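You operate a simulated robot arm through the tools that you are given. There is no shell and no other tool. Be economical: measure what you need, move in short steps, check, and stop when the job is done.

You are at the controls of a simulated two-armed robot. One attempt, no reset.

## Task
Pick up the white bottle with one hand, pass it to the other hand and put it on the rack counter. Set down upright: white bottle.

The check looks at the end state, three seconds after you hand in, the way a careful person would. Anything else that was tipped, shoved, dropped, spilled or broken makes it a failure.

## Robot
Two 7-joint arms with two-finger parallel grippers on one trunk, on a base that drives. Base frame: it is fixed to the floor where the robot stands at the start and does not move with it; the origin is under the middle of the robot, x ahead of it, y to its left, z up. Lengths are in mm, angles in rad, forces in N, time in s.
The left shoulder is at the start at [50, 187, 985], the right one opposite. With the tool pointing down near the work surface each hand reaches from about 100 to 660 mm from the robot's upright axis, wherever it stands, measured 20 degrees to its own side. Places, roughly: rack counter [700, -1700, 800]. Payload 3.43 kg a hand.
The tool frame of a hand sits at the grasp point between the pads (the TCP): z along the fingers, y along the line on which they close. The tips reach 30 mm beyond it. The gripper opens to 94 mm. The fingers are 28 mm wide and 10 mm thick; the gripper's body (50 by 96 mm) begins 55 mm behind the TCP.
Orientation is that of the tool frame in the base frame, as a unit quaternion [w, x, y, z]. With the fingers straight down and closing along the base's y, the tool's x points along the base's -x, its y along +y and its z along -z.

## Interface
- The arms move only by the tool send_rows. It takes "left_commands", "right_commands" or both (then of equal length, played together; a hand with none holds still); each is one flat list of numbers, 7 for each row, row after row: the shift along the tool's x, y, z in units of 30 mm (1.0 is 30 mm), then the turn, a rotation vector about the tool's x, y, z in units of 5 degrees (1.0 is 5 degrees), then the gripper command, from -1 (shut) to 1 (fully open), values between in proportion. In form: [dx, dy, dz, wx, wy, wz, jaw, dx, dy, dz, wx, wy, wz, jaw, ...]. A call has 1 to 10 rows; each row shifts and turns the commanded pose from where the row before left it, along the tool's axes as they then stand. A call with a number of a shift or a turn outside -1 to 1 is refused whole. Each row takes 0.2 s and may step no farther than 50 mm and 0.15 rad from the row before; otherwise, or with a gripper value out of range, the whole call is refused. Where a pose cannot be reached the arm comes as near as it can. A force on the tool above 40 N (or 10 N above the force at the start of the call, whichever is more), or a blocked arm, ends the call early, and 0.2 s more pass. The fingers move at their own pace (about 153 mm/s each) and stop on an object; they squeeze with about 39 N. The grip force told is the motor's: it shows also when the fingers shut on nothing. Time passes only in rows, and 0.2 s behind the last, so rows that do not move let the fingers close. The reply holds the time, the measured pose of the TCP, the force on the tool along the base axes, the opening and the grip force, in the units named above and with some noise, with the torque about the TCP (base axes, N m) and any sound that the robot's microphone picked up.
- Cameras (640 x 400 px; columns grow to the right, rows downward): "scene" is now at [148.8, -15.2, 1186.1]; the picture's right is [-0.17, -0.99, 0.00], its down [-0.16, 0.03, -0.99] and it looks along [0.97, -0.16, -0.16] (base axes); focal length 296 px, centre (320, 200). "left" rides on the left gripper at [76, -14, -102] in its tool frame; the picture's right is [0.18, 0.98, 0.00], its down [-0.75, 0.14, -0.64] and it looks along [-0.63, 0.12, 0.77] (tool axes); focal length 243 px, centre (320, 200). "right" rides on the right gripper at [76, 14, -103] in its tool frame; the picture's right is [-0.18, 0.98, 0.00], its down [-0.75, -0.14, -0.64] and it looks along [-0.63, -0.12, 0.77] (tool axes); focal length 243 px, centre (320, 200). There is no depth. A picture from a camera that has moved, and an enlarged one, comes with that camera's place and axes in the base frame and with its lens.
- camera(camera): a new picture of that camera. No time passes.
- raise_lower(by): slides the trunk up (or, below 0, down) by that many mm; the arms and the scene camera ride with it, the base frame stays. It gives what a move gives, with no picture.
- base_move(legs): drives the robot by 1 to 6 legs, each [ahead, left, turn to the left] in mm, mm and rad, along the robot's own axes; the way and the turn of a leg run together, so that a leg with both is an arc; at most 1500 mm and 3.142 rad a leg. The arms and the cameras ride along, it lands a little off, and it stops where it bumps. It gives what a move gives.
- head_to(pan, tilt): turns the head with the scene camera to pan (to the left, within 1.396 rad either way) and tilt (down, from -0.506 to 1.204), counted from straight ahead of the robot. It gives what a move gives.
- enlarge(camera, box): a new picture of the part [left, top, right, bottom] of that camera's present view, enlarged. No time passes.
- finish_job(): hands the job in; it is judged then, once.

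Go step by step. Nothing tells you exact positions but the pictures and the camera data: compare them with the known pose of the tool, close in by small moves and look again before you grip or let go. The budget is 120 turns and 92 pictures, counting those below and the enlarged ones. Unless the task says otherwise, let go and move clear before handing in, and close with one line.

The tools are called after "Request:" by a JSON object that holds its "op" and its "data". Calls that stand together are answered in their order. send_rows: Moves the arms, as the interface text tells. Its arguments: {"type":"object","properties":{"left_commands":{"type":"array","items":{"type":"number"}},"right_commands":{"type":"array","items":{"type":"number"}}},"required":[]} The other tools are called the same way: raise_lower (by) slides the trunk up or down; base_move (legs) drives the base; head_to (pan, tilt) turns the head that bears the scene camera; camera (camera) takes a picture; enlarge (camera, box) takes an enlarged picture of a part of a camera's view; finish_job () hands the job in.

At the start:

```text
time_s: 0.0
left_ee_pos: [398.0, 69.5, 1105.0]
left_tool_rot: [0.0, -0.001, 1.0, 0.0]
left_wrist_force: [0.2, -0.5, 0.5]
left_ft_torque: [0.0, -0.03, 0.03]
left_finger_gap: 94.1
left_grasp_force: 0.0
right_ee_pos: [374.8, -236.1, 1072.6]
right_tool_rot: [-0.001, 0.0, 1.0, 0.0]
right_wrist_force: [0.1, 0.0, 0.6]
right_ft_torque: [0.0, 0.01, 0.01]
right_finger_gap: 94.0
right_grasp_force: 0.1
trunk travel left (down, up): [-200.0, 232.0]
robot x, y, heading: [-1.5, 1.2, -0.001]
head pan, tilt: [-0.166, 0.166]
```

scene: 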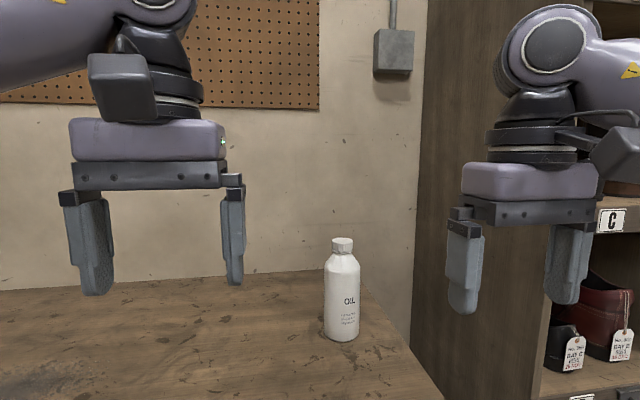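
right: 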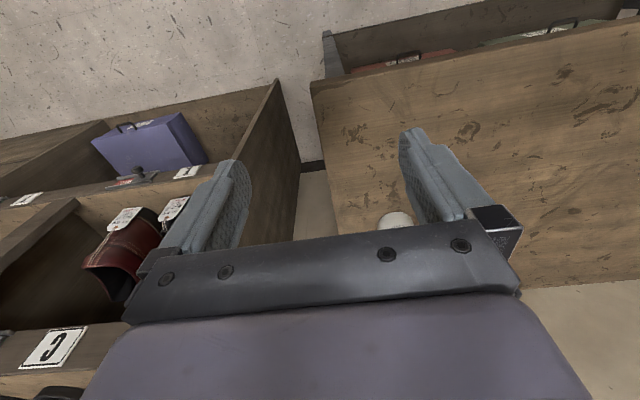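
left: 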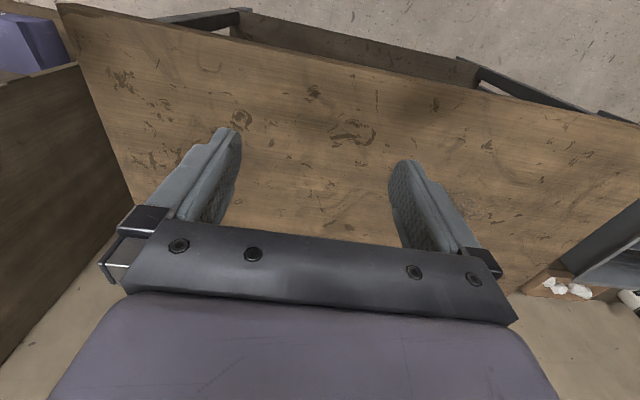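

I see the white oil bottle on the bench, roughly at [675, -142] with its base near z 830. I'll look at it closer and also look toward the rack counter.

Request:
{"op": "enlarge", "data": {"camera": "scene", "box": [260, 200, 420, 400]}}

Request:
{"op": "head_to", "data": {"pan": -1.2, "tilt": 0.3}}

Request:
{"op": "camera", "data": {"camera": "scene"}}

```text
2.00 times, centred on (340, 300) of scene
camera zoom: at [148.8, -15.2, 1186.1], right [-0.17, -0.99, 0.0], down [-0.16, 0.03, -0.99], along [0.97, -0.16, -0.16], focal length 591 px, centre (280, 0)
```

zoom: 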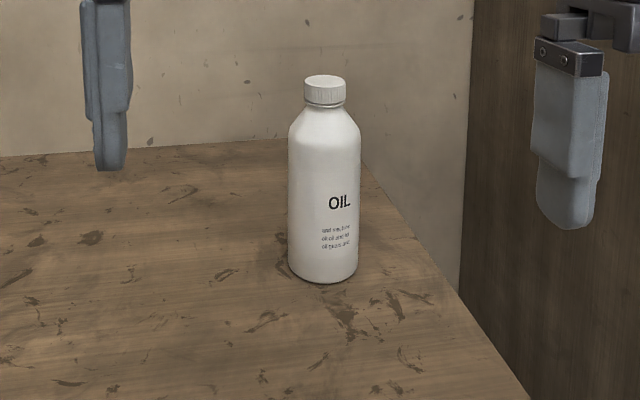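

```text
time_s: 1.3
left_ee_pos: [398.5, 68.9, 1105.9]
left_tool_rot: [-0.001, -0.001, 1.0, 0.0]
left_wrist_force: [0.2, 0.0, 0.6]
left_ft_torque: [-0.02, 0.02, -0.02]
left_finger_gap: 94.0
left_grasp_force: 0.1
right_ee_pos: [374.0, -236.2, 1072.5]
right_tool_rot: [0.0, -0.001, 1.0, 0.0]
right_wrist_force: [0.2, 0.0, -1.1]
right_ft_torque: [-0.01, 0.02, 0.04]
right_finger_gap: 94.0
right_grasp_force: 0.1
trunk travel left (down, up): [-200.0, 232.0]
robot x, y, heading: [1.4, 3.4, -0.001]
head pan, tilt: [-1.201, 0.3]
```

```text
87 pictures are left
camera scene: at [91.0, -86.8, 1173.5], right [-0.93, -0.36, 0.0], down [-0.11, 0.28, -0.96], along [0.35, -0.89, -0.3], focal length 296 px, centre (320, 200)
```

scene: 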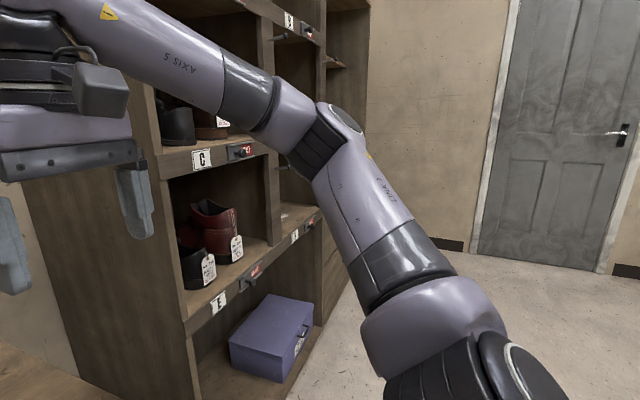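

A shelf rack stands to the right; the counter isn't visible yet. Before choosing a grip I'll back off, shift right with empty hands, and look.

Request:
{"op": "base_move", "data": {"legs": [[-300, 0, 0], [0, -900, 0]]}}

Request:
{"op": "head_to", "data": {"pan": -0.7, "tilt": 0.3}}

Request:
{"op": "camera", "data": {"camera": "scene"}}

```text
time_s: 11.2
left_ee_pos: [95.7, -828.3, 1104.4]
left_tool_rot: [0.0, 0.001, 1.0, 0.0]
left_wrist_force: [-0.5, -0.2, -0.2]
left_ft_torque: [-0.01, 0.02, -0.01]
left_finger_gap: 94.1
left_grasp_force: 0.2
right_ee_pos: [73.2, -1133.9, 1072.6]
right_tool_rot: [0.0, 0.004, 1.0, 0.001]
right_wrist_force: [-0.2, 0.1, -0.4]
right_ft_torque: [0.0, -0.01, -0.02]
right_finger_gap: 94.1
right_grasp_force: 0.1
trunk travel left (down, up): [-200.0, 232.0]
robot x, y, heading: [-302.6, -896.5, 0.004]
head pan, tilt: [-1.201, 0.3]
```

```text
time_s: 12.1
left_ee_pos: [96.2, -829.0, 1106.1]
left_tool_rot: [0.0, 0.002, 1.0, 0.0]
left_wrist_force: [-0.3, -0.2, 0.6]
left_ft_torque: [0.02, -0.02, 0.0]
left_finger_gap: 93.9
left_grasp_force: 0.0
right_ee_pos: [73.2, -1134.1, 1073.1]
right_tool_rot: [-0.001, 0.002, 1.0, 0.0]
right_wrist_force: [1.1, -0.1, 0.1]
right_ft_torque: [-0.02, 0.02, 0.0]
right_finger_gap: 94.0
right_grasp_force: 0.0
trunk travel left (down, up): [-200.0, 232.0]
robot x, y, heading: [-301.6, -895.2, -0.005]
head pan, tilt: [-0.7, 0.3]
```

```text
86 pictures are left
camera scene: at [-173.7, -956.2, 1173.5], right [-0.65, -0.76, 0.0], down [-0.23, 0.19, -0.96], along [0.73, -0.62, -0.3], focal length 296 px, centre (320, 200)
```

scene: 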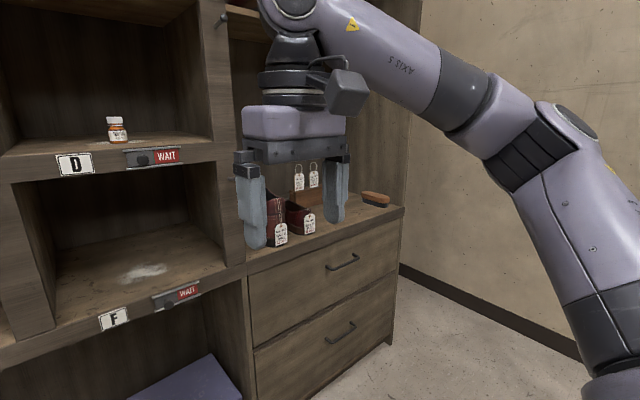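

The counter is over drawers, right of bays D/F, and holds shoes and a brush. I'll move farther right for a clear view of its free space.

Request:
{"op": "base_move", "data": {"legs": [[0, -650, 0]]}}

Request:
{"op": "head_to", "data": {"pan": 0.0, "tilt": 0.25}}

Request:
{"op": "camera", "data": {"camera": "scene"}}

Request:
{"op": "camera", "data": {"camera": "left"}}

```text
time_s: 18.2
left_ee_pos: [91.6, -1471.9, 1105.4]
left_tool_rot: [-0.001, 0.005, 1.0, 0.0]
left_wrist_force: [0.3, -0.4, -0.1]
left_ft_torque: [-0.02, -0.03, 0.0]
left_finger_gap: 94.0
left_grasp_force: 0.0
right_ee_pos: [66.2, -1777.9, 1072.1]
right_tool_rot: [0.0, 0.005, 1.0, 0.0]
right_wrist_force: [-0.8, -0.1, -0.2]
right_ft_torque: [0.03, 0.03, 0.0]
right_finger_gap: 93.9
right_grasp_force: 0.0
trunk travel left (down, up): [-200.0, 232.0]
robot x, y, heading: [-308.2, -1538.9, -0.01]
head pan, tilt: [-0.7, 0.3]
```

```text
time_s: 19.2
left_ee_pos: [92.0, -1472.0, 1105.7]
left_tool_rot: [0.0, 0.004, 1.0, 0.0]
left_wrist_force: [0.3, 0.5, -0.1]
left_ft_torque: [0.03, -0.03, -0.02]
left_finger_gap: 94.1
left_grasp_force: 0.0
right_ee_pos: [66.1, -1777.9, 1072.2]
right_tool_rot: [0.0, 0.006, 1.0, 0.0]
right_wrist_force: [-0.9, -0.6, -1.0]
right_ft_torque: [0.03, 0.02, 0.0]
right_finger_gap: 93.9
right_grasp_force: 0.1
trunk travel left (down, up): [-200.0, 232.0]
robot x, y, heading: [-312.1, -1540.6, -0.011]
head pan, tilt: [0.0, 0.25]
```

```text
85 pictures are left
camera scene: at [-155.9, -1538.8, 1178.2], right [-0.01, -1.0, 0.0], down [-0.25, 0.0, -0.97], along [0.97, -0.01, -0.25], focal length 296 px, centre (320, 200)
```

scene: 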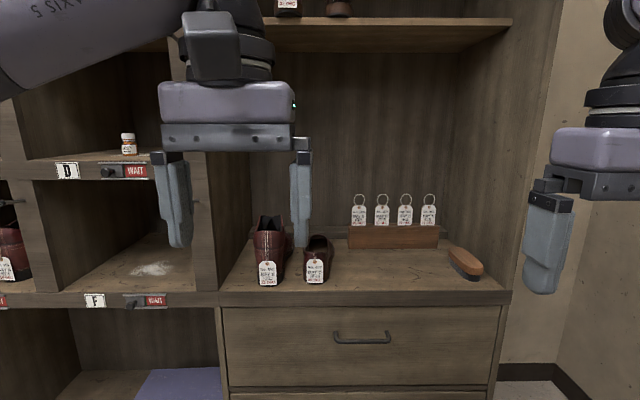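

```text
84 pictures are left
camera left: at [16.2, -1486.0, 1206.7], right [-0.18, 0.98, 0.0], down [0.75, 0.14, 0.64], along [0.63, 0.11, -0.77], focal length 243 px, centre (320, 200)
```

left: 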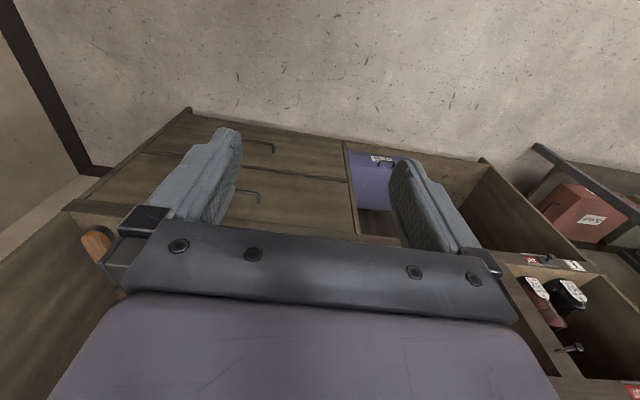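

The counter has a wide free patch near [560, -1730], with a shelf about 550 mm above. Plan: the right hand picks the bottle from above at the shoulder, the left takes it by the lower body with a pitched grip and places it. First I'll drive back to the bench.

Request:
{"op": "base_move", "data": {"legs": [[0, 800, 0.01], [0, 780, 0], [340, 0, 0]]}}

Request:
{"op": "head_to", "data": {"pan": -0.25, "tilt": 0.5}}

Request:
{"op": "camera", "data": {"camera": "scene"}}

Request:
{"op": "camera", "data": {"camera": "right"}}

```text
time_s: 35.2
left_ee_pos: [430.6, 103.5, 1105.4]
left_tool_rot: [0.001, -0.003, 1.0, 0.0]
left_wrist_force: [1.2, -0.8, -0.3]
left_ft_torque: [0.03, 0.0, -0.01]
left_finger_gap: 94.1
left_grasp_force: 0.2
right_ee_pos: [410.1, -200.9, 1071.2]
right_tool_rot: [0.0, -0.003, 1.0, 0.0]
right_wrist_force: [0.7, 0.3, 0.3]
right_ft_torque: [-0.02, 0.0, -0.01]
right_finger_gap: 94.1
right_grasp_force: 0.1
trunk travel left (down, up): [-200.0, 232.0]
robot x, y, heading: [32.6, 32.5, 0.003]
head pan, tilt: [0.0, 0.25]
```

```text
time_s: 36.0
left_ee_pos: [430.1, 103.5, 1104.4]
left_tool_rot: [0.001, -0.003, 1.0, 0.0]
left_wrist_force: [0.1, 0.2, -0.2]
left_ft_torque: [-0.03, -0.01, 0.01]
left_finger_gap: 94.0
left_grasp_force: 0.1
right_ee_pos: [409.5, -201.2, 1072.1]
right_tool_rot: [0.001, -0.002, 1.0, 0.0]
right_wrist_force: [-0.2, 0.4, -0.5]
right_ft_torque: [0.03, -0.01, 0.01]
right_finger_gap: 94.1
right_grasp_force: 0.1
trunk travel left (down, up): [-200.0, 232.0]
robot x, y, heading: [33.8, 33.0, 0.007]
head pan, tilt: [-0.25, 0.499]
```

```text
83 pictures are left
camera scene: at [179.0, 11.7, 1155.2], right [-0.24, -0.97, 0.0], down [-0.46, 0.12, -0.88], along [0.85, -0.21, -0.48], focal length 296 px, centre (320, 200)
```

scene: 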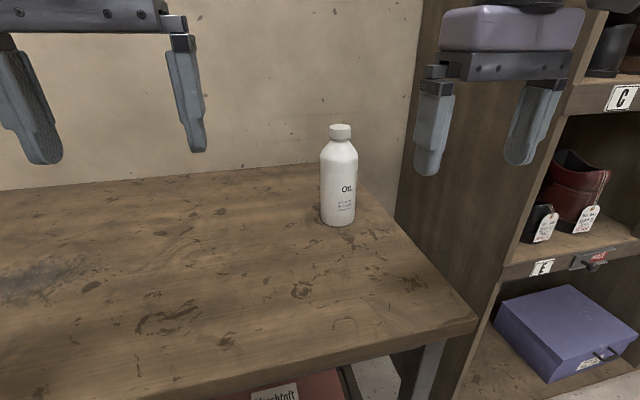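

```text
82 pictures are left
camera right: at [335.2, -187.1, 1176.0], right [0.18, 0.98, 0.0], down [0.75, -0.14, 0.64], along [0.63, -0.11, -0.77], focal length 243 px, centre (320, 200)
```

right: 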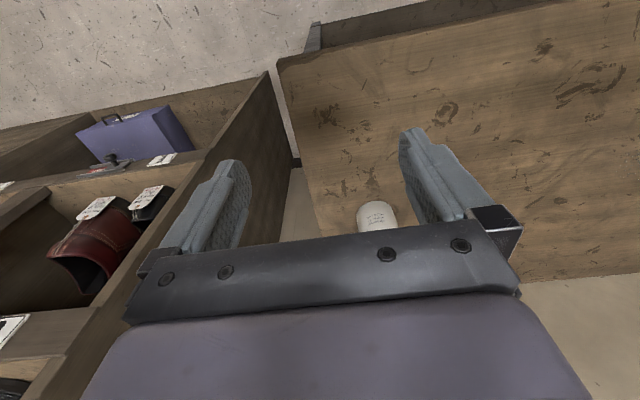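

The bottle is at about [671, -146] with its base at z 834 and cap top near 1017. It's at the limit of reach, so I'll inch the base 40 mm ahead, then bring the right hand above it.

Request:
{"op": "base_move", "data": {"legs": [[40, 0, 0]]}}

Request:
{"op": "send_rows", "data": {"right_commands": [0, 0, -1, 0, 0, 0, 1, -0.9, 0.2, 0, 0, 0, 0, 1, -0.9, 0.2, 0, 0, 0, 0, 1, -0.9, 0.2, 0, 0, 0, 0, 1, -0.9, 0.2, 0, 0, 0, 0, 1, -0.9, 0.2, 0, 0, 0, 0, 1]}}

Request:
{"op": "camera", "data": {"camera": "right"}}

Request:
{"op": "camera", "data": {"camera": "scene"}}

```text
time_s: 36.9
left_ee_pos: [471.9, 104.8, 1105.0]
left_tool_rot: [0.001, -0.004, 1.0, 0.0]
left_wrist_force: [0.1, 0.1, 0.3]
left_ft_torque: [-0.02, 0.0, 0.01]
left_finger_gap: 94.1
left_grasp_force: 0.0
right_ee_pos: [450.4, -201.6, 1073.2]
right_tool_rot: [0.0, -0.003, 1.0, 0.0]
right_wrist_force: [1.1, -0.1, -0.2]
right_ft_torque: [0.01, -0.01, -0.03]
right_finger_gap: 93.9
right_grasp_force: 0.0
trunk travel left (down, up): [-200.0, 232.0]
robot x, y, heading: [74.4, 32.4, 0.006]
head pan, tilt: [-0.25, 0.499]
```

```text
time_s: 38.2
left_ee_pos: [470.8, 105.0, 1104.1]
left_tool_rot: [0.0, -0.002, 1.0, -0.001]
left_wrist_force: [0.0, 0.6, 0.2]
left_ft_torque: [-0.02, -0.02, 0.0]
left_finger_gap: 94.1
left_grasp_force: 0.1
right_ee_pos: [585.7, -167.6, 1103.9]
right_tool_rot: [0.0, -0.003, 1.0, 0.0]
right_wrist_force: [1.1, -0.4, 0.9]
right_ft_torque: [0.0, -0.01, 0.0]
right_finger_gap: 93.9
right_grasp_force: 0.0
trunk travel left (down, up): [-200.0, 232.0]
robot x, y, heading: [73.3, 32.4, 0.002]
head pan, tilt: [-0.25, 0.499]
```

```text
81 pictures are left
camera right: at [510.3, -154.4, 1207.2], right [0.18, 0.98, 0.0], down [0.75, -0.14, 0.64], along [0.63, -0.11, -0.77], focal length 243 px, centre (320, 200)
```

right: 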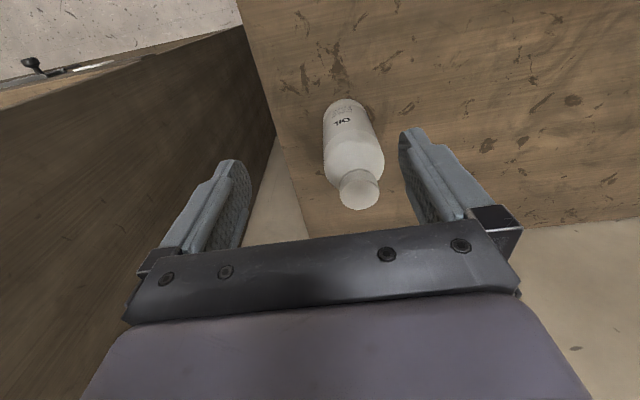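

```text
80 pictures are left
camera scene: at [219.2, 12.1, 1155.1], right [-0.24, -0.97, 0.0], down [-0.46, 0.12, -0.88], along [0.85, -0.21, -0.48], focal length 296 px, centre (320, 200)
```

scene: 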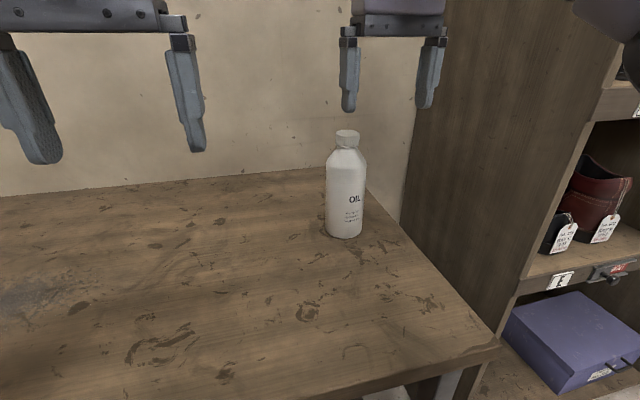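

The cap sits at about [662, -141, 1019]. I'll move the right hand directly above it, keeping the tips clear of the cap, and check alignment.

Request:
{"op": "send_rows", "data": {"right_commands": [-0.85, 0.3, 0, 0, 0, 0, 1, -0.85, 0.3, 0, 0, 0, 0, 1, -0.85, 0.3, 0, 0, 0, 0, 1, 0, 0, 0, 0, 0, 0, 1]}}

Request:
{"op": "camera", "data": {"camera": "right"}}

Request:
{"op": "enlarge", "data": {"camera": "scene", "box": [260, 0, 460, 250]}}

```text
time_s: 39.2
left_ee_pos: [471.0, 104.3, 1106.1]
left_tool_rot: [0.001, -0.003, 1.0, 0.0]
left_wrist_force: [-0.2, 0.6, -0.5]
left_ft_torque: [-0.01, -0.02, -0.02]
left_finger_gap: 94.0
left_grasp_force: 0.2
right_ee_pos: [622.8, -148.1, 1097.7]
right_tool_rot: [0.001, -0.002, 1.0, 0.0]
right_wrist_force: [-0.3, 1.0, 0.3]
right_ft_torque: [0.0, 0.02, 0.05]
right_finger_gap: 94.0
right_grasp_force: 0.0
right hand out of reach, approached as far as the arm can: row 2, 3
trunk travel left (down, up): [-200.0, 232.0]
robot x, y, heading: [69.7, 37.7, 0.003]
head pan, tilt: [-0.25, 0.499]
```

```text
79 pictures are left
camera right: at [547.2, -134.5, 1201.1], right [0.18, 0.98, 0.0], down [0.75, -0.14, 0.64], along [0.63, -0.11, -0.77], focal length 243 px, centre (320, 200)
```

right: 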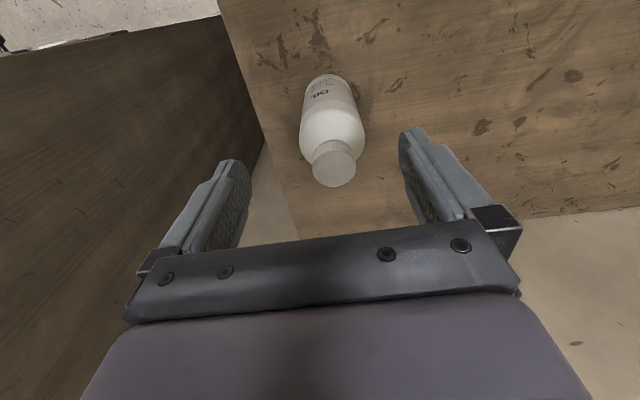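

```text
1.60 times, centred on (360, 125) of scene
camera zoom: at [219.1, 11.8, 1155.1], right [-0.24, -0.97, 0.0], down [-0.46, 0.12, -0.88], along [0.85, -0.21, -0.48], focal length 473 px, centre (256, 320)
```

zoom: 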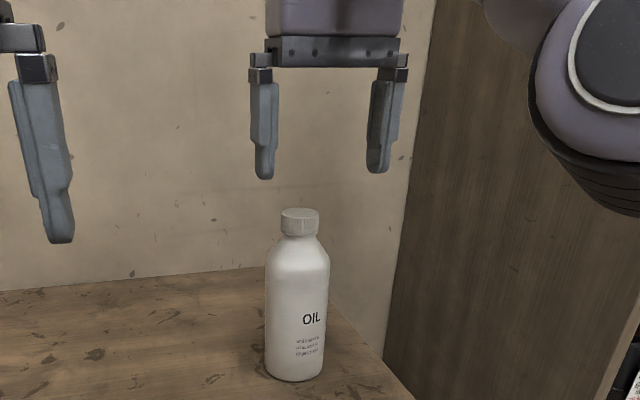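

The arm runs out of reach at this height because the wrist is far above the shoulder. Raising the trunk fixes that.

Request:
{"op": "raise_lower", "data": {"by": 190}}

Request:
{"op": "send_rows", "data": {"right_commands": [-0.1, 0, 1, 0, 0, 0, 1, -0.1, 0, 1, 0, 0, 0, 1, -0.1, 0, 1, 0, 0, 0, 1, -0.2, 0, 1, 0, 0, 0, 1, -0.2, 0, 1, 0, 0, 0, 1, 0, 0, 1, 0, 0, 0, 1]}}

Request:
{"op": "camera", "data": {"camera": "right"}}

```text
time_s: 41.3
left_ee_pos: [471.5, 103.2, 1294.6]
left_tool_rot: [0.0, -0.004, 1.0, 0.0]
left_wrist_force: [-0.3, 0.4, -0.6]
left_ft_torque: [0.02, -0.01, 0.0]
left_finger_gap: 93.7
left_grasp_force: 0.1
right_ee_pos: [622.4, -148.8, 1287.7]
right_tool_rot: [0.001, -0.002, 1.0, 0.0]
right_wrist_force: [-0.3, 0.8, -0.6]
right_ft_torque: [-0.01, 0.01, 0.0]
right_finger_gap: 93.8
right_grasp_force: 0.1
trunk travel left (down, up): [-390.0, 42.0]
robot x, y, heading: [74.7, 33.0, 0.007]
head pan, tilt: [-0.25, 0.499]
```

```text
time_s: 42.7
left_ee_pos: [471.7, 104.1, 1294.6]
left_tool_rot: [0.0, -0.004, 1.0, -0.001]
left_wrist_force: [0.1, -0.2, -0.3]
left_ft_torque: [0.0, -0.01, 0.0]
left_finger_gap: 94.0
left_grasp_force: 0.1
right_ee_pos: [643.1, -151.2, 1106.9]
right_tool_rot: [0.001, -0.003, 1.0, 0.001]
right_wrist_force: [0.3, 0.3, -0.6]
right_ft_torque: [-0.02, 0.0, 0.01]
right_finger_gap: 93.8
right_grasp_force: 0.0
trunk travel left (down, up): [-390.0, 42.0]
robot x, y, heading: [73.4, 32.4, 0.008]
head pan, tilt: [-0.25, 0.499]
```

```text
77 pictures are left
camera right: at [569.4, -136.3, 1210.3], right [0.18, 0.98, 0.0], down [0.75, -0.14, 0.64], along [0.63, -0.11, -0.77], focal length 243 px, centre (320, 200)
```

right: 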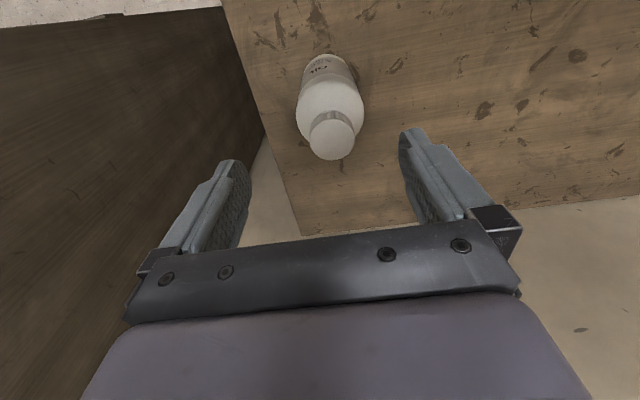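

The cap is at about [661, -141]. I'll align over it and descend to just above the cap.

Request:
{"op": "send_rows", "data": {"right_commands": [-0.63, 0.37, 0, 0, 0, 0, 1, 0, 0, 0.8, 0, 0, 0, 1, 0, 0, 0.8, 0, 0, 0, 1, 0, 0, 0, 0, 0, 0, 1]}}

Request:
{"op": "camera", "data": {"camera": "right"}}

Request:
{"op": "head_to", "data": {"pan": -0.25, "tilt": 0.7}}

Request:
{"op": "camera", "data": {"camera": "scene"}}

```text
time_s: 43.7
left_ee_pos: [469.3, 104.0, 1294.9]
left_tool_rot: [0.001, -0.004, 1.0, 0.0]
left_wrist_force: [-0.4, -0.1, 0.8]
left_ft_torque: [0.03, -0.04, -0.01]
left_finger_gap: 94.0
left_grasp_force: 0.0
right_ee_pos: [661.5, -139.0, 1058.2]
right_tool_rot: [0.0, -0.003, 1.0, 0.0]
right_wrist_force: [-0.3, 0.7, 0.3]
right_ft_torque: [0.0, 0.01, -0.02]
right_finger_gap: 94.1
right_grasp_force: 0.2
trunk travel left (down, up): [-390.0, 42.0]
robot x, y, heading: [70.7, 33.6, 0.004]
head pan, tilt: [-0.25, 0.499]
```

```text
76 pictures are left
camera right: at [587.1, -123.8, 1161.7], right [0.18, 0.98, 0.0], down [0.75, -0.14, 0.64], along [0.63, -0.11, -0.77], focal length 243 px, centre (320, 200)
```

right: 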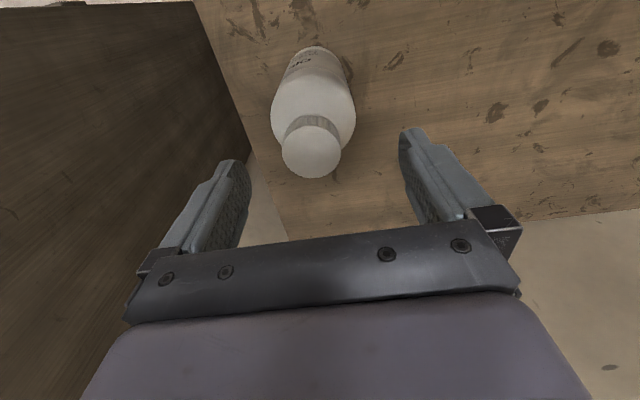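

```text
time_s: 44.5
left_ee_pos: [471.1, 105.3, 1295.6]
left_tool_rot: [0.001, -0.003, 1.0, 0.0]
left_wrist_force: [0.0, 0.1, 0.4]
left_ft_torque: [0.0, 0.01, -0.06]
left_finger_gap: 93.9
left_grasp_force: 0.1
right_ee_pos: [662.8, -138.3, 1058.7]
right_tool_rot: [0.0, -0.002, 1.0, -0.001]
right_wrist_force: [0.1, 0.0, -0.8]
right_ft_torque: [0.02, 0.0, -0.01]
right_finger_gap: 93.9
right_grasp_force: 0.0
trunk travel left (down, up): [-390.0, 42.0]
robot x, y, heading: [75.4, 34.4, 0.006]
head pan, tilt: [-0.25, 0.7]
```

```text
75 pictures are left
camera scene: at [213.2, 13.3, 1327.5], right [-0.24, -0.97, 0.0], down [-0.62, 0.16, -0.77], along [0.74, -0.18, -0.64], focal length 296 px, centre (320, 200)
```

scene: 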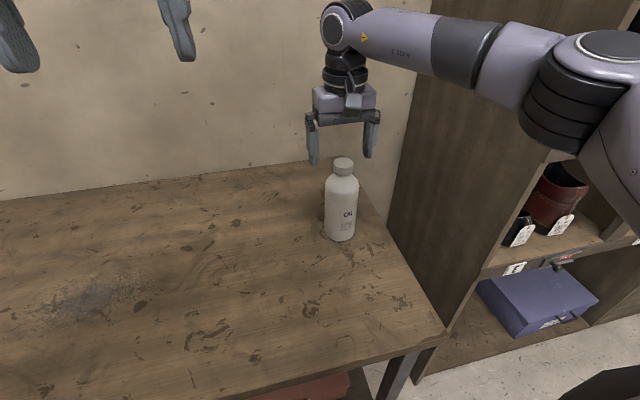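

Aligned within a few mm. I'll shift 4 mm in y, descend to the shoulder grip height (TCP about 973), and look before closing.

Request:
{"op": "send_rows", "data": {"right_commands": [0, -0.12, 0, 0, 0, 0, 1, 0, 0, 0.7, 0, 0, 0, 1, 0, 0, 0.7, 0, 0, 0, 1, 0, 0, 0.7, 0, 0, 0, 1, 0, 0, 0.7, 0, 0, 0, 1, 0, 0, 0, 0, 0, 0, 1]}}

Request:
{"op": "camera", "data": {"camera": "right"}}

Request:
{"op": "enlarge", "data": {"camera": "scene", "box": [260, 60, 460, 260]}}

```text
time_s: 45.9
left_ee_pos: [469.4, 104.8, 1294.6]
left_tool_rot: [0.0, -0.004, 1.0, 0.0]
left_wrist_force: [-0.5, -0.5, -0.1]
left_ft_torque: [0.0, -0.03, 0.01]
left_finger_gap: 94.0
left_grasp_force: 0.1
right_ee_pos: [663.7, -141.8, 974.4]
right_tool_rot: [0.001, -0.003, 1.0, 0.001]
right_wrist_force: [0.1, -0.6, 0.0]
right_ft_torque: [0.0, -0.01, 0.0]
right_finger_gap: 93.9
right_grasp_force: 0.1
trunk travel left (down, up): [-390.0, 42.0]
robot x, y, heading: [66.8, 35.0, 0.0]
head pan, tilt: [-0.25, 0.7]
```

```text
74 pictures are left
camera right: at [588.2, -126.8, 1078.0], right [0.18, 0.98, 0.0], down [0.75, -0.14, 0.64], along [0.63, -0.11, -0.77], focal length 243 px, centre (320, 200)
```

right: 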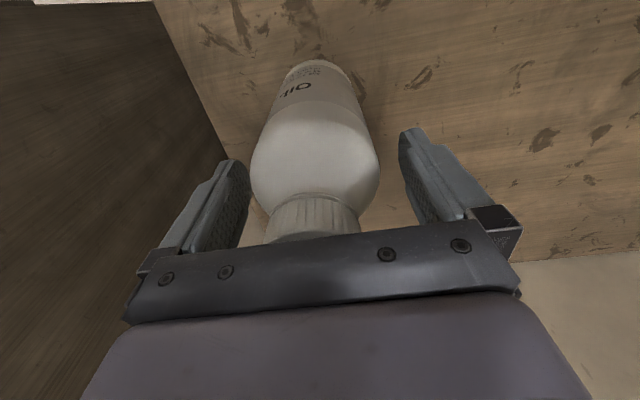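

```text
2.00 times, centred on (360, 160) of scene
camera zoom: at [213.1, 13.4, 1327.4], right [-0.24, -0.97, 0.0], down [-0.62, 0.16, -0.77], along [0.74, -0.18, -0.64], focal length 591 px, centre (240, 280)
```

zoom: 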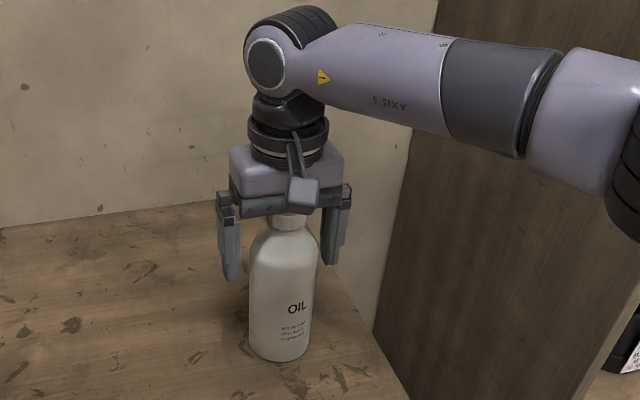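

The bottle is between the fingers, about 4 mm off toward -y. I'll nudge and close.

Request:
{"op": "send_rows", "data": {"right_commands": [0, -0.12, 0, 0, 0, 0, 1, 0, 0, 0, 0, 0, 0, -1, 0, 0, 0, 0, 0, 0, -1, 0, 0, 0, 0, 0, 0, -1]}}

Request:
{"op": "camera", "data": {"camera": "right"}}

```text
time_s: 46.9
left_ee_pos: [470.2, 104.8, 1294.7]
left_tool_rot: [0.001, -0.003, 1.0, -0.001]
left_wrist_force: [-0.1, -0.9, -0.1]
left_ft_torque: [-0.03, 0.0, 0.01]
left_finger_gap: 93.9
left_grasp_force: 0.0
right_ee_pos: [664.7, -144.7, 973.8]
right_tool_rot: [0.001, -0.003, 1.0, 0.0]
right_wrist_force: [0.4, 0.7, -0.1]
right_ft_torque: [-0.04, -0.04, 0.0]
right_finger_gap: 68.6
right_grasp_force: 38.4
trunk travel left (down, up): [-390.0, 42.0]
robot x, y, heading: [70.6, 31.6, 0.009]
head pan, tilt: [-0.25, 0.7]
```

```text
72 pictures are left
camera right: at [588.2, -130.4, 1078.2], right [0.18, 0.98, 0.0], down [0.75, -0.14, 0.64], along [0.63, -0.11, -0.77], focal length 243 px, centre (320, 200)
```

right: 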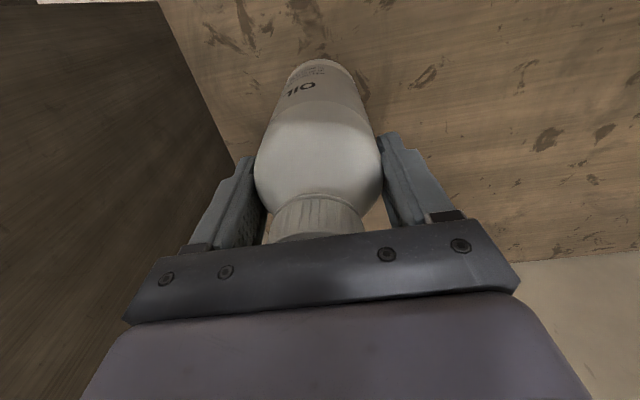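

Gripped at 68.6 mm opening with 38 N. I'll lift slowly.

Request:
{"op": "send_rows", "data": {"right_commands": [0, 0, -0.3, 0, 0, 0, -1, 0, 0, -0.5, 0, 0, 0, -1, 0, 0, -0.7, 0, 0, 0, -1, 0, 0, -0.7, 0, 0, 0, -1, 0, 0, 0, 0, 0, 0, -1]}}

Request:
{"op": "camera", "data": {"camera": "scene"}}

```text
time_s: 48.1
left_ee_pos: [472.1, 103.8, 1295.6]
left_tool_rot: [0.001, -0.004, 1.0, -0.001]
left_wrist_force: [0.3, 0.2, 0.5]
left_ft_torque: [0.02, 0.0, 0.0]
left_finger_gap: 94.1
left_grasp_force: 0.0
right_ee_pos: [664.5, -145.7, 1040.8]
right_tool_rot: [0.001, -0.002, 1.0, 0.001]
right_wrist_force: [-0.5, 0.4, -4.1]
right_ft_torque: [0.01, 0.02, 0.05]
right_finger_gap: 68.3
right_grasp_force: 39.3
trunk travel left (down, up): [-390.0, 42.0]
robot x, y, heading: [74.7, 33.4, 0.009]
head pan, tilt: [-0.25, 0.7]
```

```text
71 pictures are left
camera scene: at [213.6, 13.1, 1327.3], right [-0.24, -0.97, 0.0], down [-0.63, 0.16, -0.76], along [0.74, -0.18, -0.64], focal length 296 px, centre (320, 200)
```

scene: 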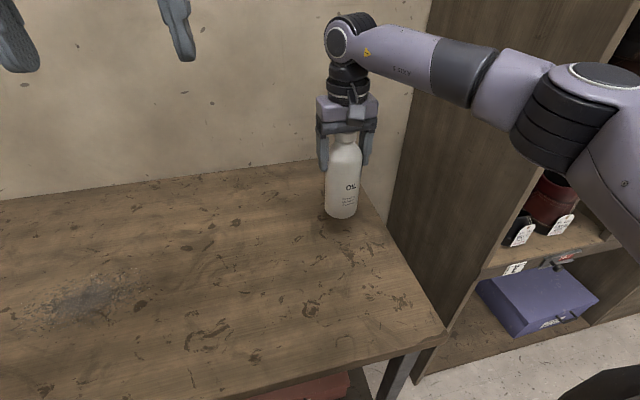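

The bottle is lifted and secure (about 0.4 kg). I'll back away from the bench, then bring the right hand to the middle and lower the left hand with a yaw toward the bottle.

Request:
{"op": "base_move", "data": {"legs": [[-350, 0, 0]]}}

Request:
{"op": "send_rows", "data": {"left_commands": [0, 0.2, 1, 0, 0, 1, 1, 0, 0.2, 1, 0, 0, 1, 1, 0, 0.2, 1, 0, 0, 1, 1, 0, 0.2, 1, 0, 0, 1, 1, 0, 0.2, 1, 0, 0, 1, 1, 0, 0.2, 1, 0, 0, 1, 1], "right_commands": [0.333, 0.5, -0.28, 0, 0, 0, -1, 0.333, 0.5, -0.28, 0, 0, 0, -1, 0.333, 0.5, -0.28, 0, 0, 0, -1, 0.333, 0.5, -0.28, 0, 0, 0, -1, 0.333, 0.5, -0.28, 0, 0, 0, -1, 0.333, 0.5, -0.28, 0, 0, 0, -1]}}

Request:
{"op": "head_to", "data": {"pan": 0.0, "tilt": 0.55}}

Request:
{"op": "camera", "data": {"camera": "scene"}}

```text
time_s: 50.3
left_ee_pos: [117.5, 104.5, 1294.7]
left_tool_rot: [0.001, -0.006, 1.0, 0.0]
left_wrist_force: [-0.5, 0.9, -0.8]
left_ft_torque: [-0.01, -0.03, 0.01]
left_finger_gap: 94.1
left_grasp_force: 0.0
right_ee_pos: [312.5, -144.7, 1041.4]
right_tool_rot: [0.001, -0.005, 1.0, 0.0]
right_wrist_force: [0.1, -0.7, -3.1]
right_ft_torque: [0.0, -0.04, 0.01]
right_finger_gap: 68.5
right_grasp_force: 38.8
trunk travel left (down, up): [-390.0, 42.0]
robot x, y, heading: [-278.9, 24.8, 0.012]
head pan, tilt: [-0.25, 0.7]
```

```text
time_s: 51.7
left_ee_pos: [127.3, 139.8, 1114.4]
left_tool_rot: [0.001, 0.254, 0.967, 0.0]
left_wrist_force: [0.4, 0.9, 0.9]
left_ft_torque: [-0.01, -0.01, 0.0]
left_finger_gap: 93.9
left_grasp_force: 0.0
right_ee_pos: [250.0, -54.2, 1092.6]
right_tool_rot: [0.001, -0.004, 1.0, 0.0]
right_wrist_force: [-0.7, -0.3, -3.0]
right_ft_torque: [-0.02, -0.05, 0.01]
right_finger_gap: 68.2
right_grasp_force: 39.2
trunk travel left (down, up): [-390.0, 42.0]
robot x, y, heading: [-278.7, 30.7, 0.011]
head pan, tilt: [-0.25, 0.7]
```

```text
time_s: 52.5
left_ee_pos: [126.8, 138.8, 1115.4]
left_tool_rot: [0.001, 0.253, 0.967, 0.001]
left_wrist_force: [-0.5, -0.5, -0.3]
left_ft_torque: [0.04, 0.02, 0.01]
left_finger_gap: 93.7
left_grasp_force: 0.1
right_ee_pos: [250.7, -55.1, 1091.9]
right_tool_rot: [0.001, -0.004, 1.0, 0.0]
right_wrist_force: [-0.2, 0.4, -2.5]
right_ft_torque: [-0.01, -0.01, -0.01]
right_finger_gap: 68.3
right_grasp_force: 39.2
trunk travel left (down, up): [-390.0, 42.0]
robot x, y, heading: [-280.2, 32.8, 0.008]
head pan, tilt: [0.0, 0.55]
```

```text
70 pictures are left
camera scene: at [-131.7, 32.2, 1340.5], right [0.01, -1.0, 0.0], down [-0.52, 0.0, -0.85], along [0.85, 0.01, -0.52], focal length 296 px, centre (320, 200)
```

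scene: 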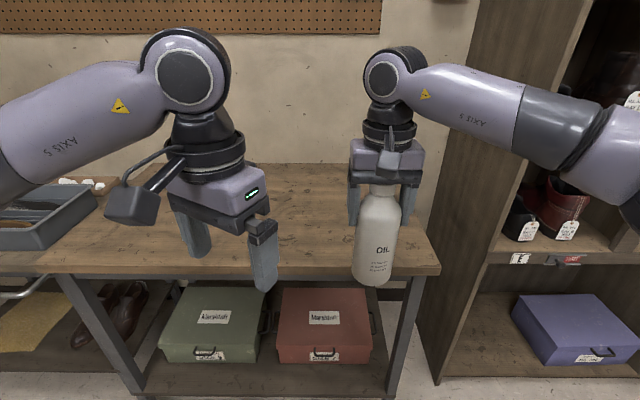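

The bottle hangs at about [250, -55], base near z 952. I'll pitch the left hand 55° up, to 35° below horizontal, in place.

Request:
{"op": "send_rows", "data": {"left_commands": [0, 0, 0, 0, -1, 0, 1, 0, 0, 0, 0, -1, 0, 1, 0, 0, 0, 0, -1, 0, 1, 0, 0, 0, 0, -1, 0, 1, 0, 0, 0, 0, -1, 0, 1, 0, 0, 0, 0, -1, 0, 1, 0, 0, 0, 0, -1, 0, 1, 0, 0, 0, 0, -1, 0, 1, 0, 0, 0, 0, -1, 0, 1, 0, 0, 0, 0, -1, 0, 1]}}

Request:
{"op": "send_rows", "data": {"left_commands": [0, 0, 0, 0, -1, 0, 1, 0, 0, 0, 0, 0, 0, 1]}}

Request:
{"op": "camera", "data": {"camera": "scene"}}

Request:
{"op": "camera", "data": {"camera": "left"}}

```text
time_s: 54.7
left_ee_pos: [126.4, 138.5, 1116.5]
left_tool_rot: [0.409, 0.23, 0.876, -0.108]
left_wrist_force: [0.5, -0.5, 0.3]
left_ft_torque: [0.06, -0.01, -0.01]
left_finger_gap: 93.7
left_grasp_force: 0.0
right_ee_pos: [250.7, -55.3, 1092.7]
right_tool_rot: [0.001, -0.005, 1.0, -0.001]
right_wrist_force: [0.6, 0.3, -2.0]
right_ft_torque: [-0.02, 0.04, 0.01]
right_finger_gap: 68.0
right_grasp_force: 39.2
trunk travel left (down, up): [-390.0, 42.0]
robot x, y, heading: [-274.7, 31.3, 0.013]
head pan, tilt: [0.0, 0.55]
```

```text
time_s: 55.3
left_ee_pos: [126.9, 136.7, 1116.0]
left_tool_rot: [0.448, 0.224, 0.858, -0.117]
left_wrist_force: [0.1, -1.5, 0.3]
left_ft_torque: [0.0, 0.01, -0.02]
left_finger_gap: 93.8
left_grasp_force: 0.0
right_ee_pos: [250.7, -55.9, 1093.0]
right_tool_rot: [0.0, -0.005, 1.0, 0.0]
right_wrist_force: [0.7, -0.4, -2.9]
right_ft_torque: [-0.02, -0.01, 0.02]
right_finger_gap: 68.0
right_grasp_force: 39.1
trunk travel left (down, up): [-390.0, 42.0]
robot x, y, heading: [-281.7, 28.6, 0.007]
head pan, tilt: [0.0, 0.55]
```

```text
69 pictures are left
camera scene: at [-131.6, 32.1, 1340.5], right [0.01, -1.0, 0.0], down [-0.52, 0.0, -0.85], along [0.85, 0.01, -0.52], focal length 296 px, centre (320, 200)
```

scene: 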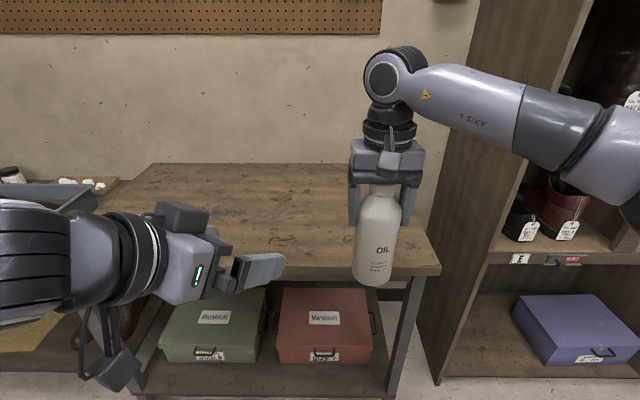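

```text
68 pictures are left
camera left: at [8.8, 187.8, 1110.4], right [0.39, 0.91, -0.15], down [-0.01, 0.17, 0.99], along [0.92, -0.38, 0.08], focal length 243 px, centre (320, 200)
```

left: 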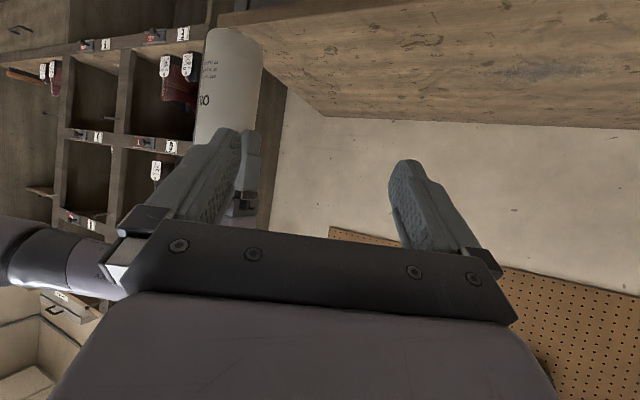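

I'll move the left hand to a standoff about 100 mm short of the bottle's lower body.

Request:
{"op": "send_rows", "data": {"left_commands": [0.288, -0.714, 0.908, 0, 0, 0, 1, 0.288, -0.714, 0.908, 0, 0, 0, 1, 0.288, -0.714, 0.908, 0, 0, 0, 1, 0.288, -0.714, 0.908, 0, 0, 0, 1, 0.288, -0.714, 0.908, 0, 0, 0, 1, 0, 0, 0, 0, 0, 0, 1]}}

Request:
{"op": "camera", "data": {"camera": "scene"}}

Request:
{"op": "camera", "data": {"camera": "left"}}

```text
time_s: 56.7
left_ee_pos: [145.4, 2.4, 1001.8]
left_tool_rot: [0.448, 0.224, 0.858, -0.117]
left_wrist_force: [-0.1, -0.6, -0.2]
left_ft_torque: [0.02, 0.02, 0.01]
left_finger_gap: 94.1
left_grasp_force: 0.0
right_ee_pos: [251.2, -54.3, 1092.8]
right_tool_rot: [0.0, -0.005, 1.0, 0.0]
right_wrist_force: [0.6, -0.2, -2.8]
right_ft_torque: [-0.02, -0.03, 0.02]
right_finger_gap: 68.3
right_grasp_force: 38.6
trunk travel left (down, up): [-390.0, 42.0]
robot x, y, heading: [-278.2, 30.0, 0.014]
head pan, tilt: [0.0, 0.55]
```

```text
67 pictures are left
camera scene: at [-131.8, 32.4, 1340.5], right [0.01, -1.0, 0.0], down [-0.52, -0.01, -0.85], along [0.85, 0.01, -0.52], focal length 296 px, centre (320, 200)
```

scene: 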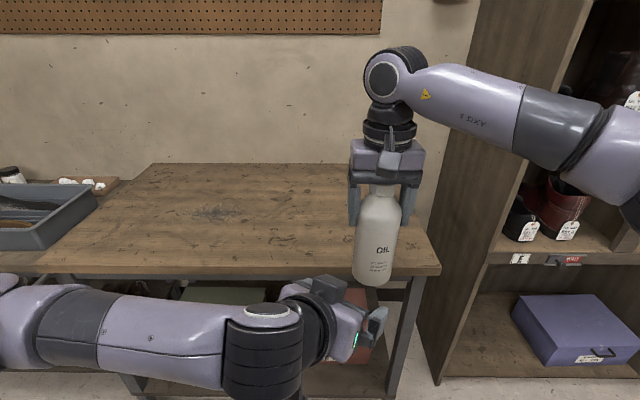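

```text
66 pictures are left
camera left: at [29.1, 52.7, 996.6], right [0.39, 0.91, -0.15], down [-0.01, 0.17, 0.99], along [0.92, -0.38, 0.08], focal length 243 px, centre (320, 200)
```

left: 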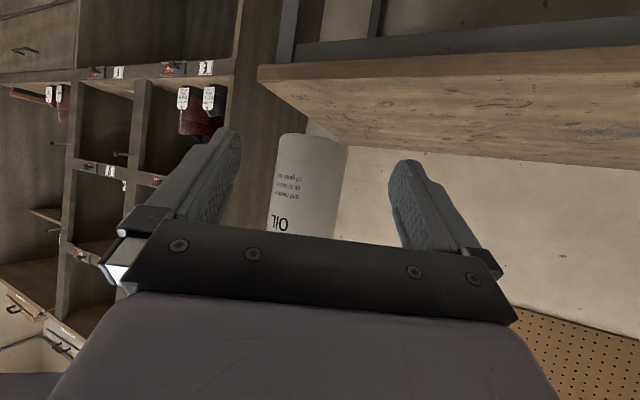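

The left fingers straddle the bottle line well. I'll advance 65 mm horizontally and check.

Request:
{"op": "send_rows", "data": {"left_commands": [-0.45, 0.02, 0.58, 0, 0, 0, 1, -0.45, 0.02, 0.58, 0, 0, 0, 1, -0.45, 0.02, 0.58, 0, 0, 0, 1, 0, 0, 0, 0, 0, 0, 1]}}

Request:
{"op": "camera", "data": {"camera": "left"}}

Request:
{"op": "camera", "data": {"camera": "scene"}}

```text
time_s: 57.7
left_ee_pos: [206.5, -28.7, 1005.4]
left_tool_rot: [0.447, 0.224, 0.858, -0.117]
left_wrist_force: [-0.2, -0.1, 0.2]
left_ft_torque: [0.02, -0.01, 0.02]
left_finger_gap: 94.1
left_grasp_force: 0.1
right_ee_pos: [250.6, -55.4, 1093.3]
right_tool_rot: [0.001, -0.004, 1.0, -0.001]
right_wrist_force: [0.2, 0.9, -4.1]
right_ft_torque: [0.02, 0.0, -0.02]
right_finger_gap: 67.9
right_grasp_force: 39.2
trunk travel left (down, up): [-390.0, 42.0]
robot x, y, heading: [-280.4, 33.2, 0.012]
head pan, tilt: [0.0, 0.55]
```

```text
65 pictures are left
camera left: at [88.3, 20.7, 1001.5], right [0.39, 0.91, -0.15], down [-0.01, 0.17, 0.99], along [0.92, -0.38, 0.08], focal length 243 px, centre (320, 200)
```

left: 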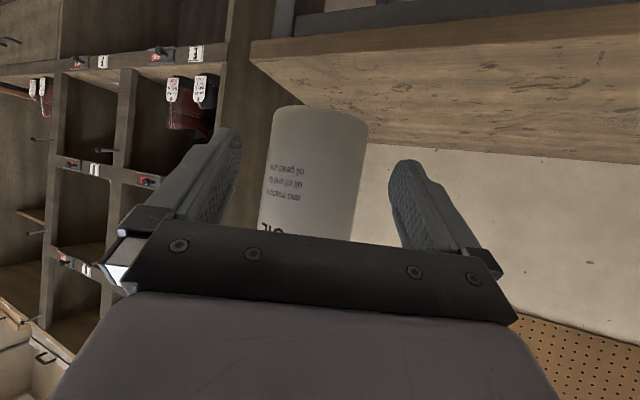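

```text
64 pictures are left
camera scene: at [-131.8, 32.3, 1340.5], right [0.01, -1.0, 0.0], down [-0.52, -0.01, -0.85], along [0.85, 0.01, -0.52], focal length 296 px, centre (320, 200)
```

scene: 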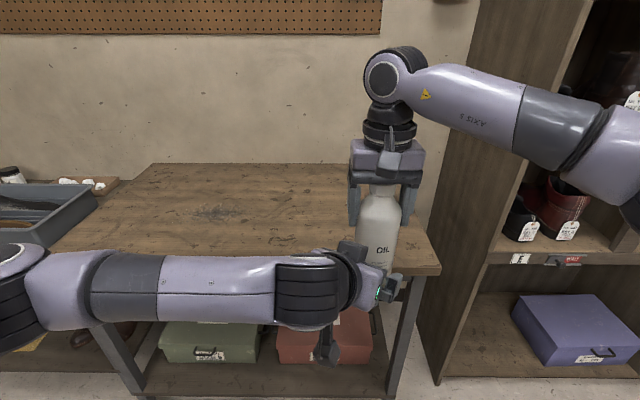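

Still centred. I'll advance the remaining 36 mm, then close the left hand.

Request:
{"op": "send_rows", "data": {"left_commands": [-0.34, -0.02, 0.49, 0, 0, 0, 1, -0.34, -0.02, 0.49, 0, 0, 0, 1, 0, 0, 0, 0, 0, 0, 1]}}

Request:
{"op": "camera", "data": {"camera": "left"}}

Request:
{"op": "camera", "data": {"camera": "right"}}

Request:
{"op": "enlarge", "data": {"camera": "scene", "box": [280, 120, 480, 380]}}

```text
time_s: 58.5
left_ee_pos: [235.7, -47.7, 1004.3]
left_tool_rot: [0.447, 0.225, 0.858, -0.117]
left_wrist_force: [0.2, -0.9, -0.4]
left_ft_torque: [0.02, -0.01, -0.01]
left_finger_gap: 94.0
left_grasp_force: 0.1
right_ee_pos: [251.6, -55.3, 1093.8]
right_tool_rot: [0.001, -0.004, 1.0, 0.0]
right_wrist_force: [0.5, 0.5, -3.3]
right_ft_torque: [0.02, 0.01, 0.01]
right_finger_gap: 67.8
right_grasp_force: 38.9
trunk travel left (down, up): [-390.0, 42.0]
robot x, y, heading: [-279.0, 27.6, 0.008]
head pan, tilt: [0.0, 0.55]
```

```text
63 pictures are left
camera left: at [119.0, 1.8, 1000.4], right [0.39, 0.91, -0.15], down [-0.01, 0.17, 0.99], along [0.92, -0.38, 0.08], focal length 243 px, centre (320, 200)
```

left: 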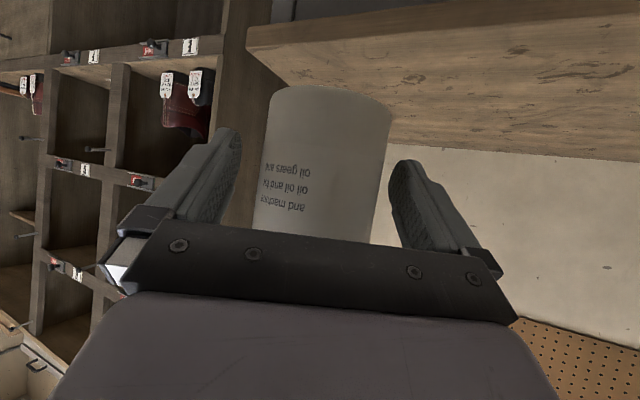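

```text
62 pictures are left
camera right: at [175.9, -41.1, 1196.4], right [0.17, 0.98, 0.0], down [0.75, -0.13, 0.64], along [0.63, -0.11, -0.77], focal length 243 px, centre (320, 200)
```

right: 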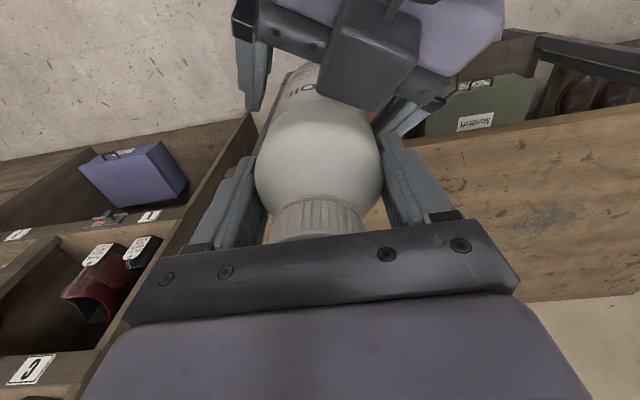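

```text
1.54 times, centred on (380, 250) of scene
camera zoom: at [-131.8, 32.3, 1340.5], right [0.01, -1.0, 0.0], down [-0.52, -0.01, -0.85], along [0.85, 0.01, -0.52], focal length 455 px, centre (228, 123)
```

zoom: 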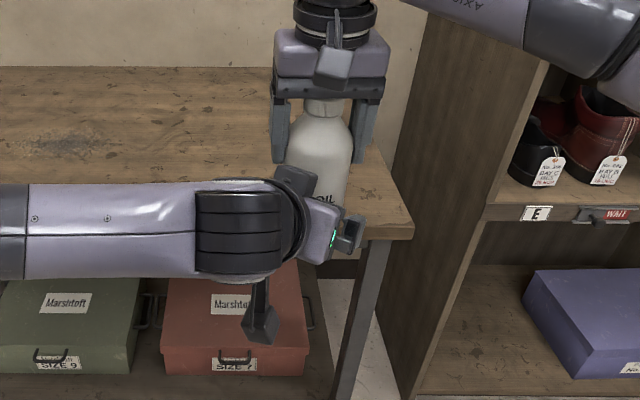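

Clear all round, bottle centred in the left fingers. I'll close the left hand while the right holds.

Request:
{"op": "send_rows", "data": {"left_commands": [0, 0, 0, 0, 0, 0, 0.5, 0, 0, 0, 0, 0, 0, -1, 0, 0, 0, 0, 0, 0, -1, 0, 0, 0, 0, 0, 0, -1]}}

Request:
{"op": "camera", "data": {"camera": "left"}}

```text
time_s: 59.5
left_ee_pos: [237.4, -48.0, 1005.6]
left_tool_rot: [0.447, 0.224, 0.858, -0.117]
left_wrist_force: [5.0, 2.2, 0.0]
left_ft_torque: [0.08, 0.11, -0.02]
left_finger_gap: 69.8
left_grasp_force: 39.3
right_ee_pos: [251.1, -55.9, 1093.7]
right_tool_rot: [0.0, -0.005, 1.0, 0.0]
right_wrist_force: [-3.6, -0.8, -2.5]
right_ft_torque: [-0.31, 0.19, 0.12]
right_finger_gap: 68.0
right_grasp_force: 38.4
trunk travel left (down, up): [-390.0, 42.0]
robot x, y, heading: [-278.3, 29.0, 0.008]
head pan, tilt: [0.0, 0.55]
```

```text
60 pictures are left
camera left: at [119.1, 1.9, 1000.3], right [0.39, 0.91, -0.15], down [-0.01, 0.17, 0.99], along [0.92, -0.38, 0.08], focal length 243 px, centre (320, 200)
```

left: 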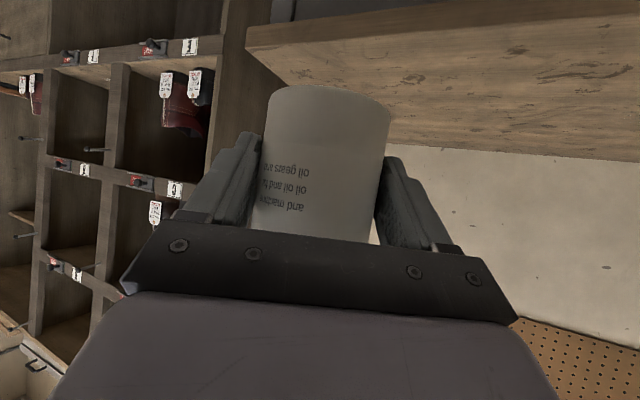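

Both hands hold the bottle. I'll open the right hand, check, then raise it off.

Request:
{"op": "send_rows", "data": {"right_commands": [0, 0, 0, 0, 0, 0, 0, 0, 0, 0, 0, 0, 0, 1, 0, 0, 0, 0, 0, 0, 1]}}

Request:
{"op": "camera", "data": {"camera": "right"}}

```text
time_s: 60.3
left_ee_pos: [236.6, -46.8, 1003.3]
left_tool_rot: [0.447, 0.225, 0.858, -0.117]
left_wrist_force: [-0.4, -0.3, -0.1]
left_ft_torque: [0.03, 0.04, 0.02]
left_finger_gap: 70.0
left_grasp_force: 39.3
right_ee_pos: [251.9, -56.0, 1093.5]
right_tool_rot: [0.001, -0.004, 1.0, 0.002]
right_wrist_force: [-0.1, 0.0, 0.2]
right_ft_torque: [0.0, 0.0, -0.01]
right_finger_gap: 94.1
right_grasp_force: 0.0
trunk travel left (down, up): [-390.0, 42.0]
robot x, y, heading: [-277.9, 30.1, 0.011]
head pan, tilt: [0.0, 0.55]
```

```text
59 pictures are left
camera right: at [175.9, -41.1, 1196.6], right [0.17, 0.98, 0.0], down [0.75, -0.13, 0.64], along [0.63, -0.11, -0.77], focal length 243 px, centre (320, 200)
```

right: 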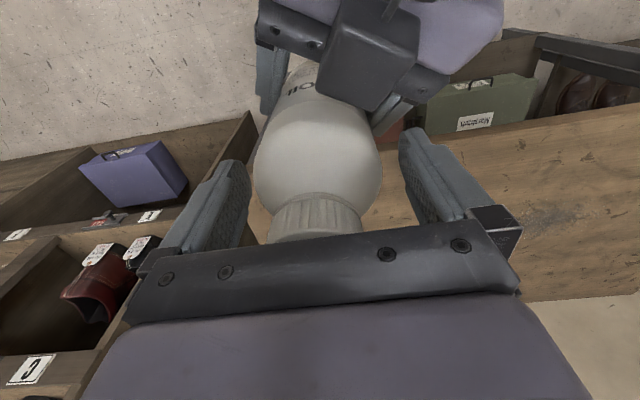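

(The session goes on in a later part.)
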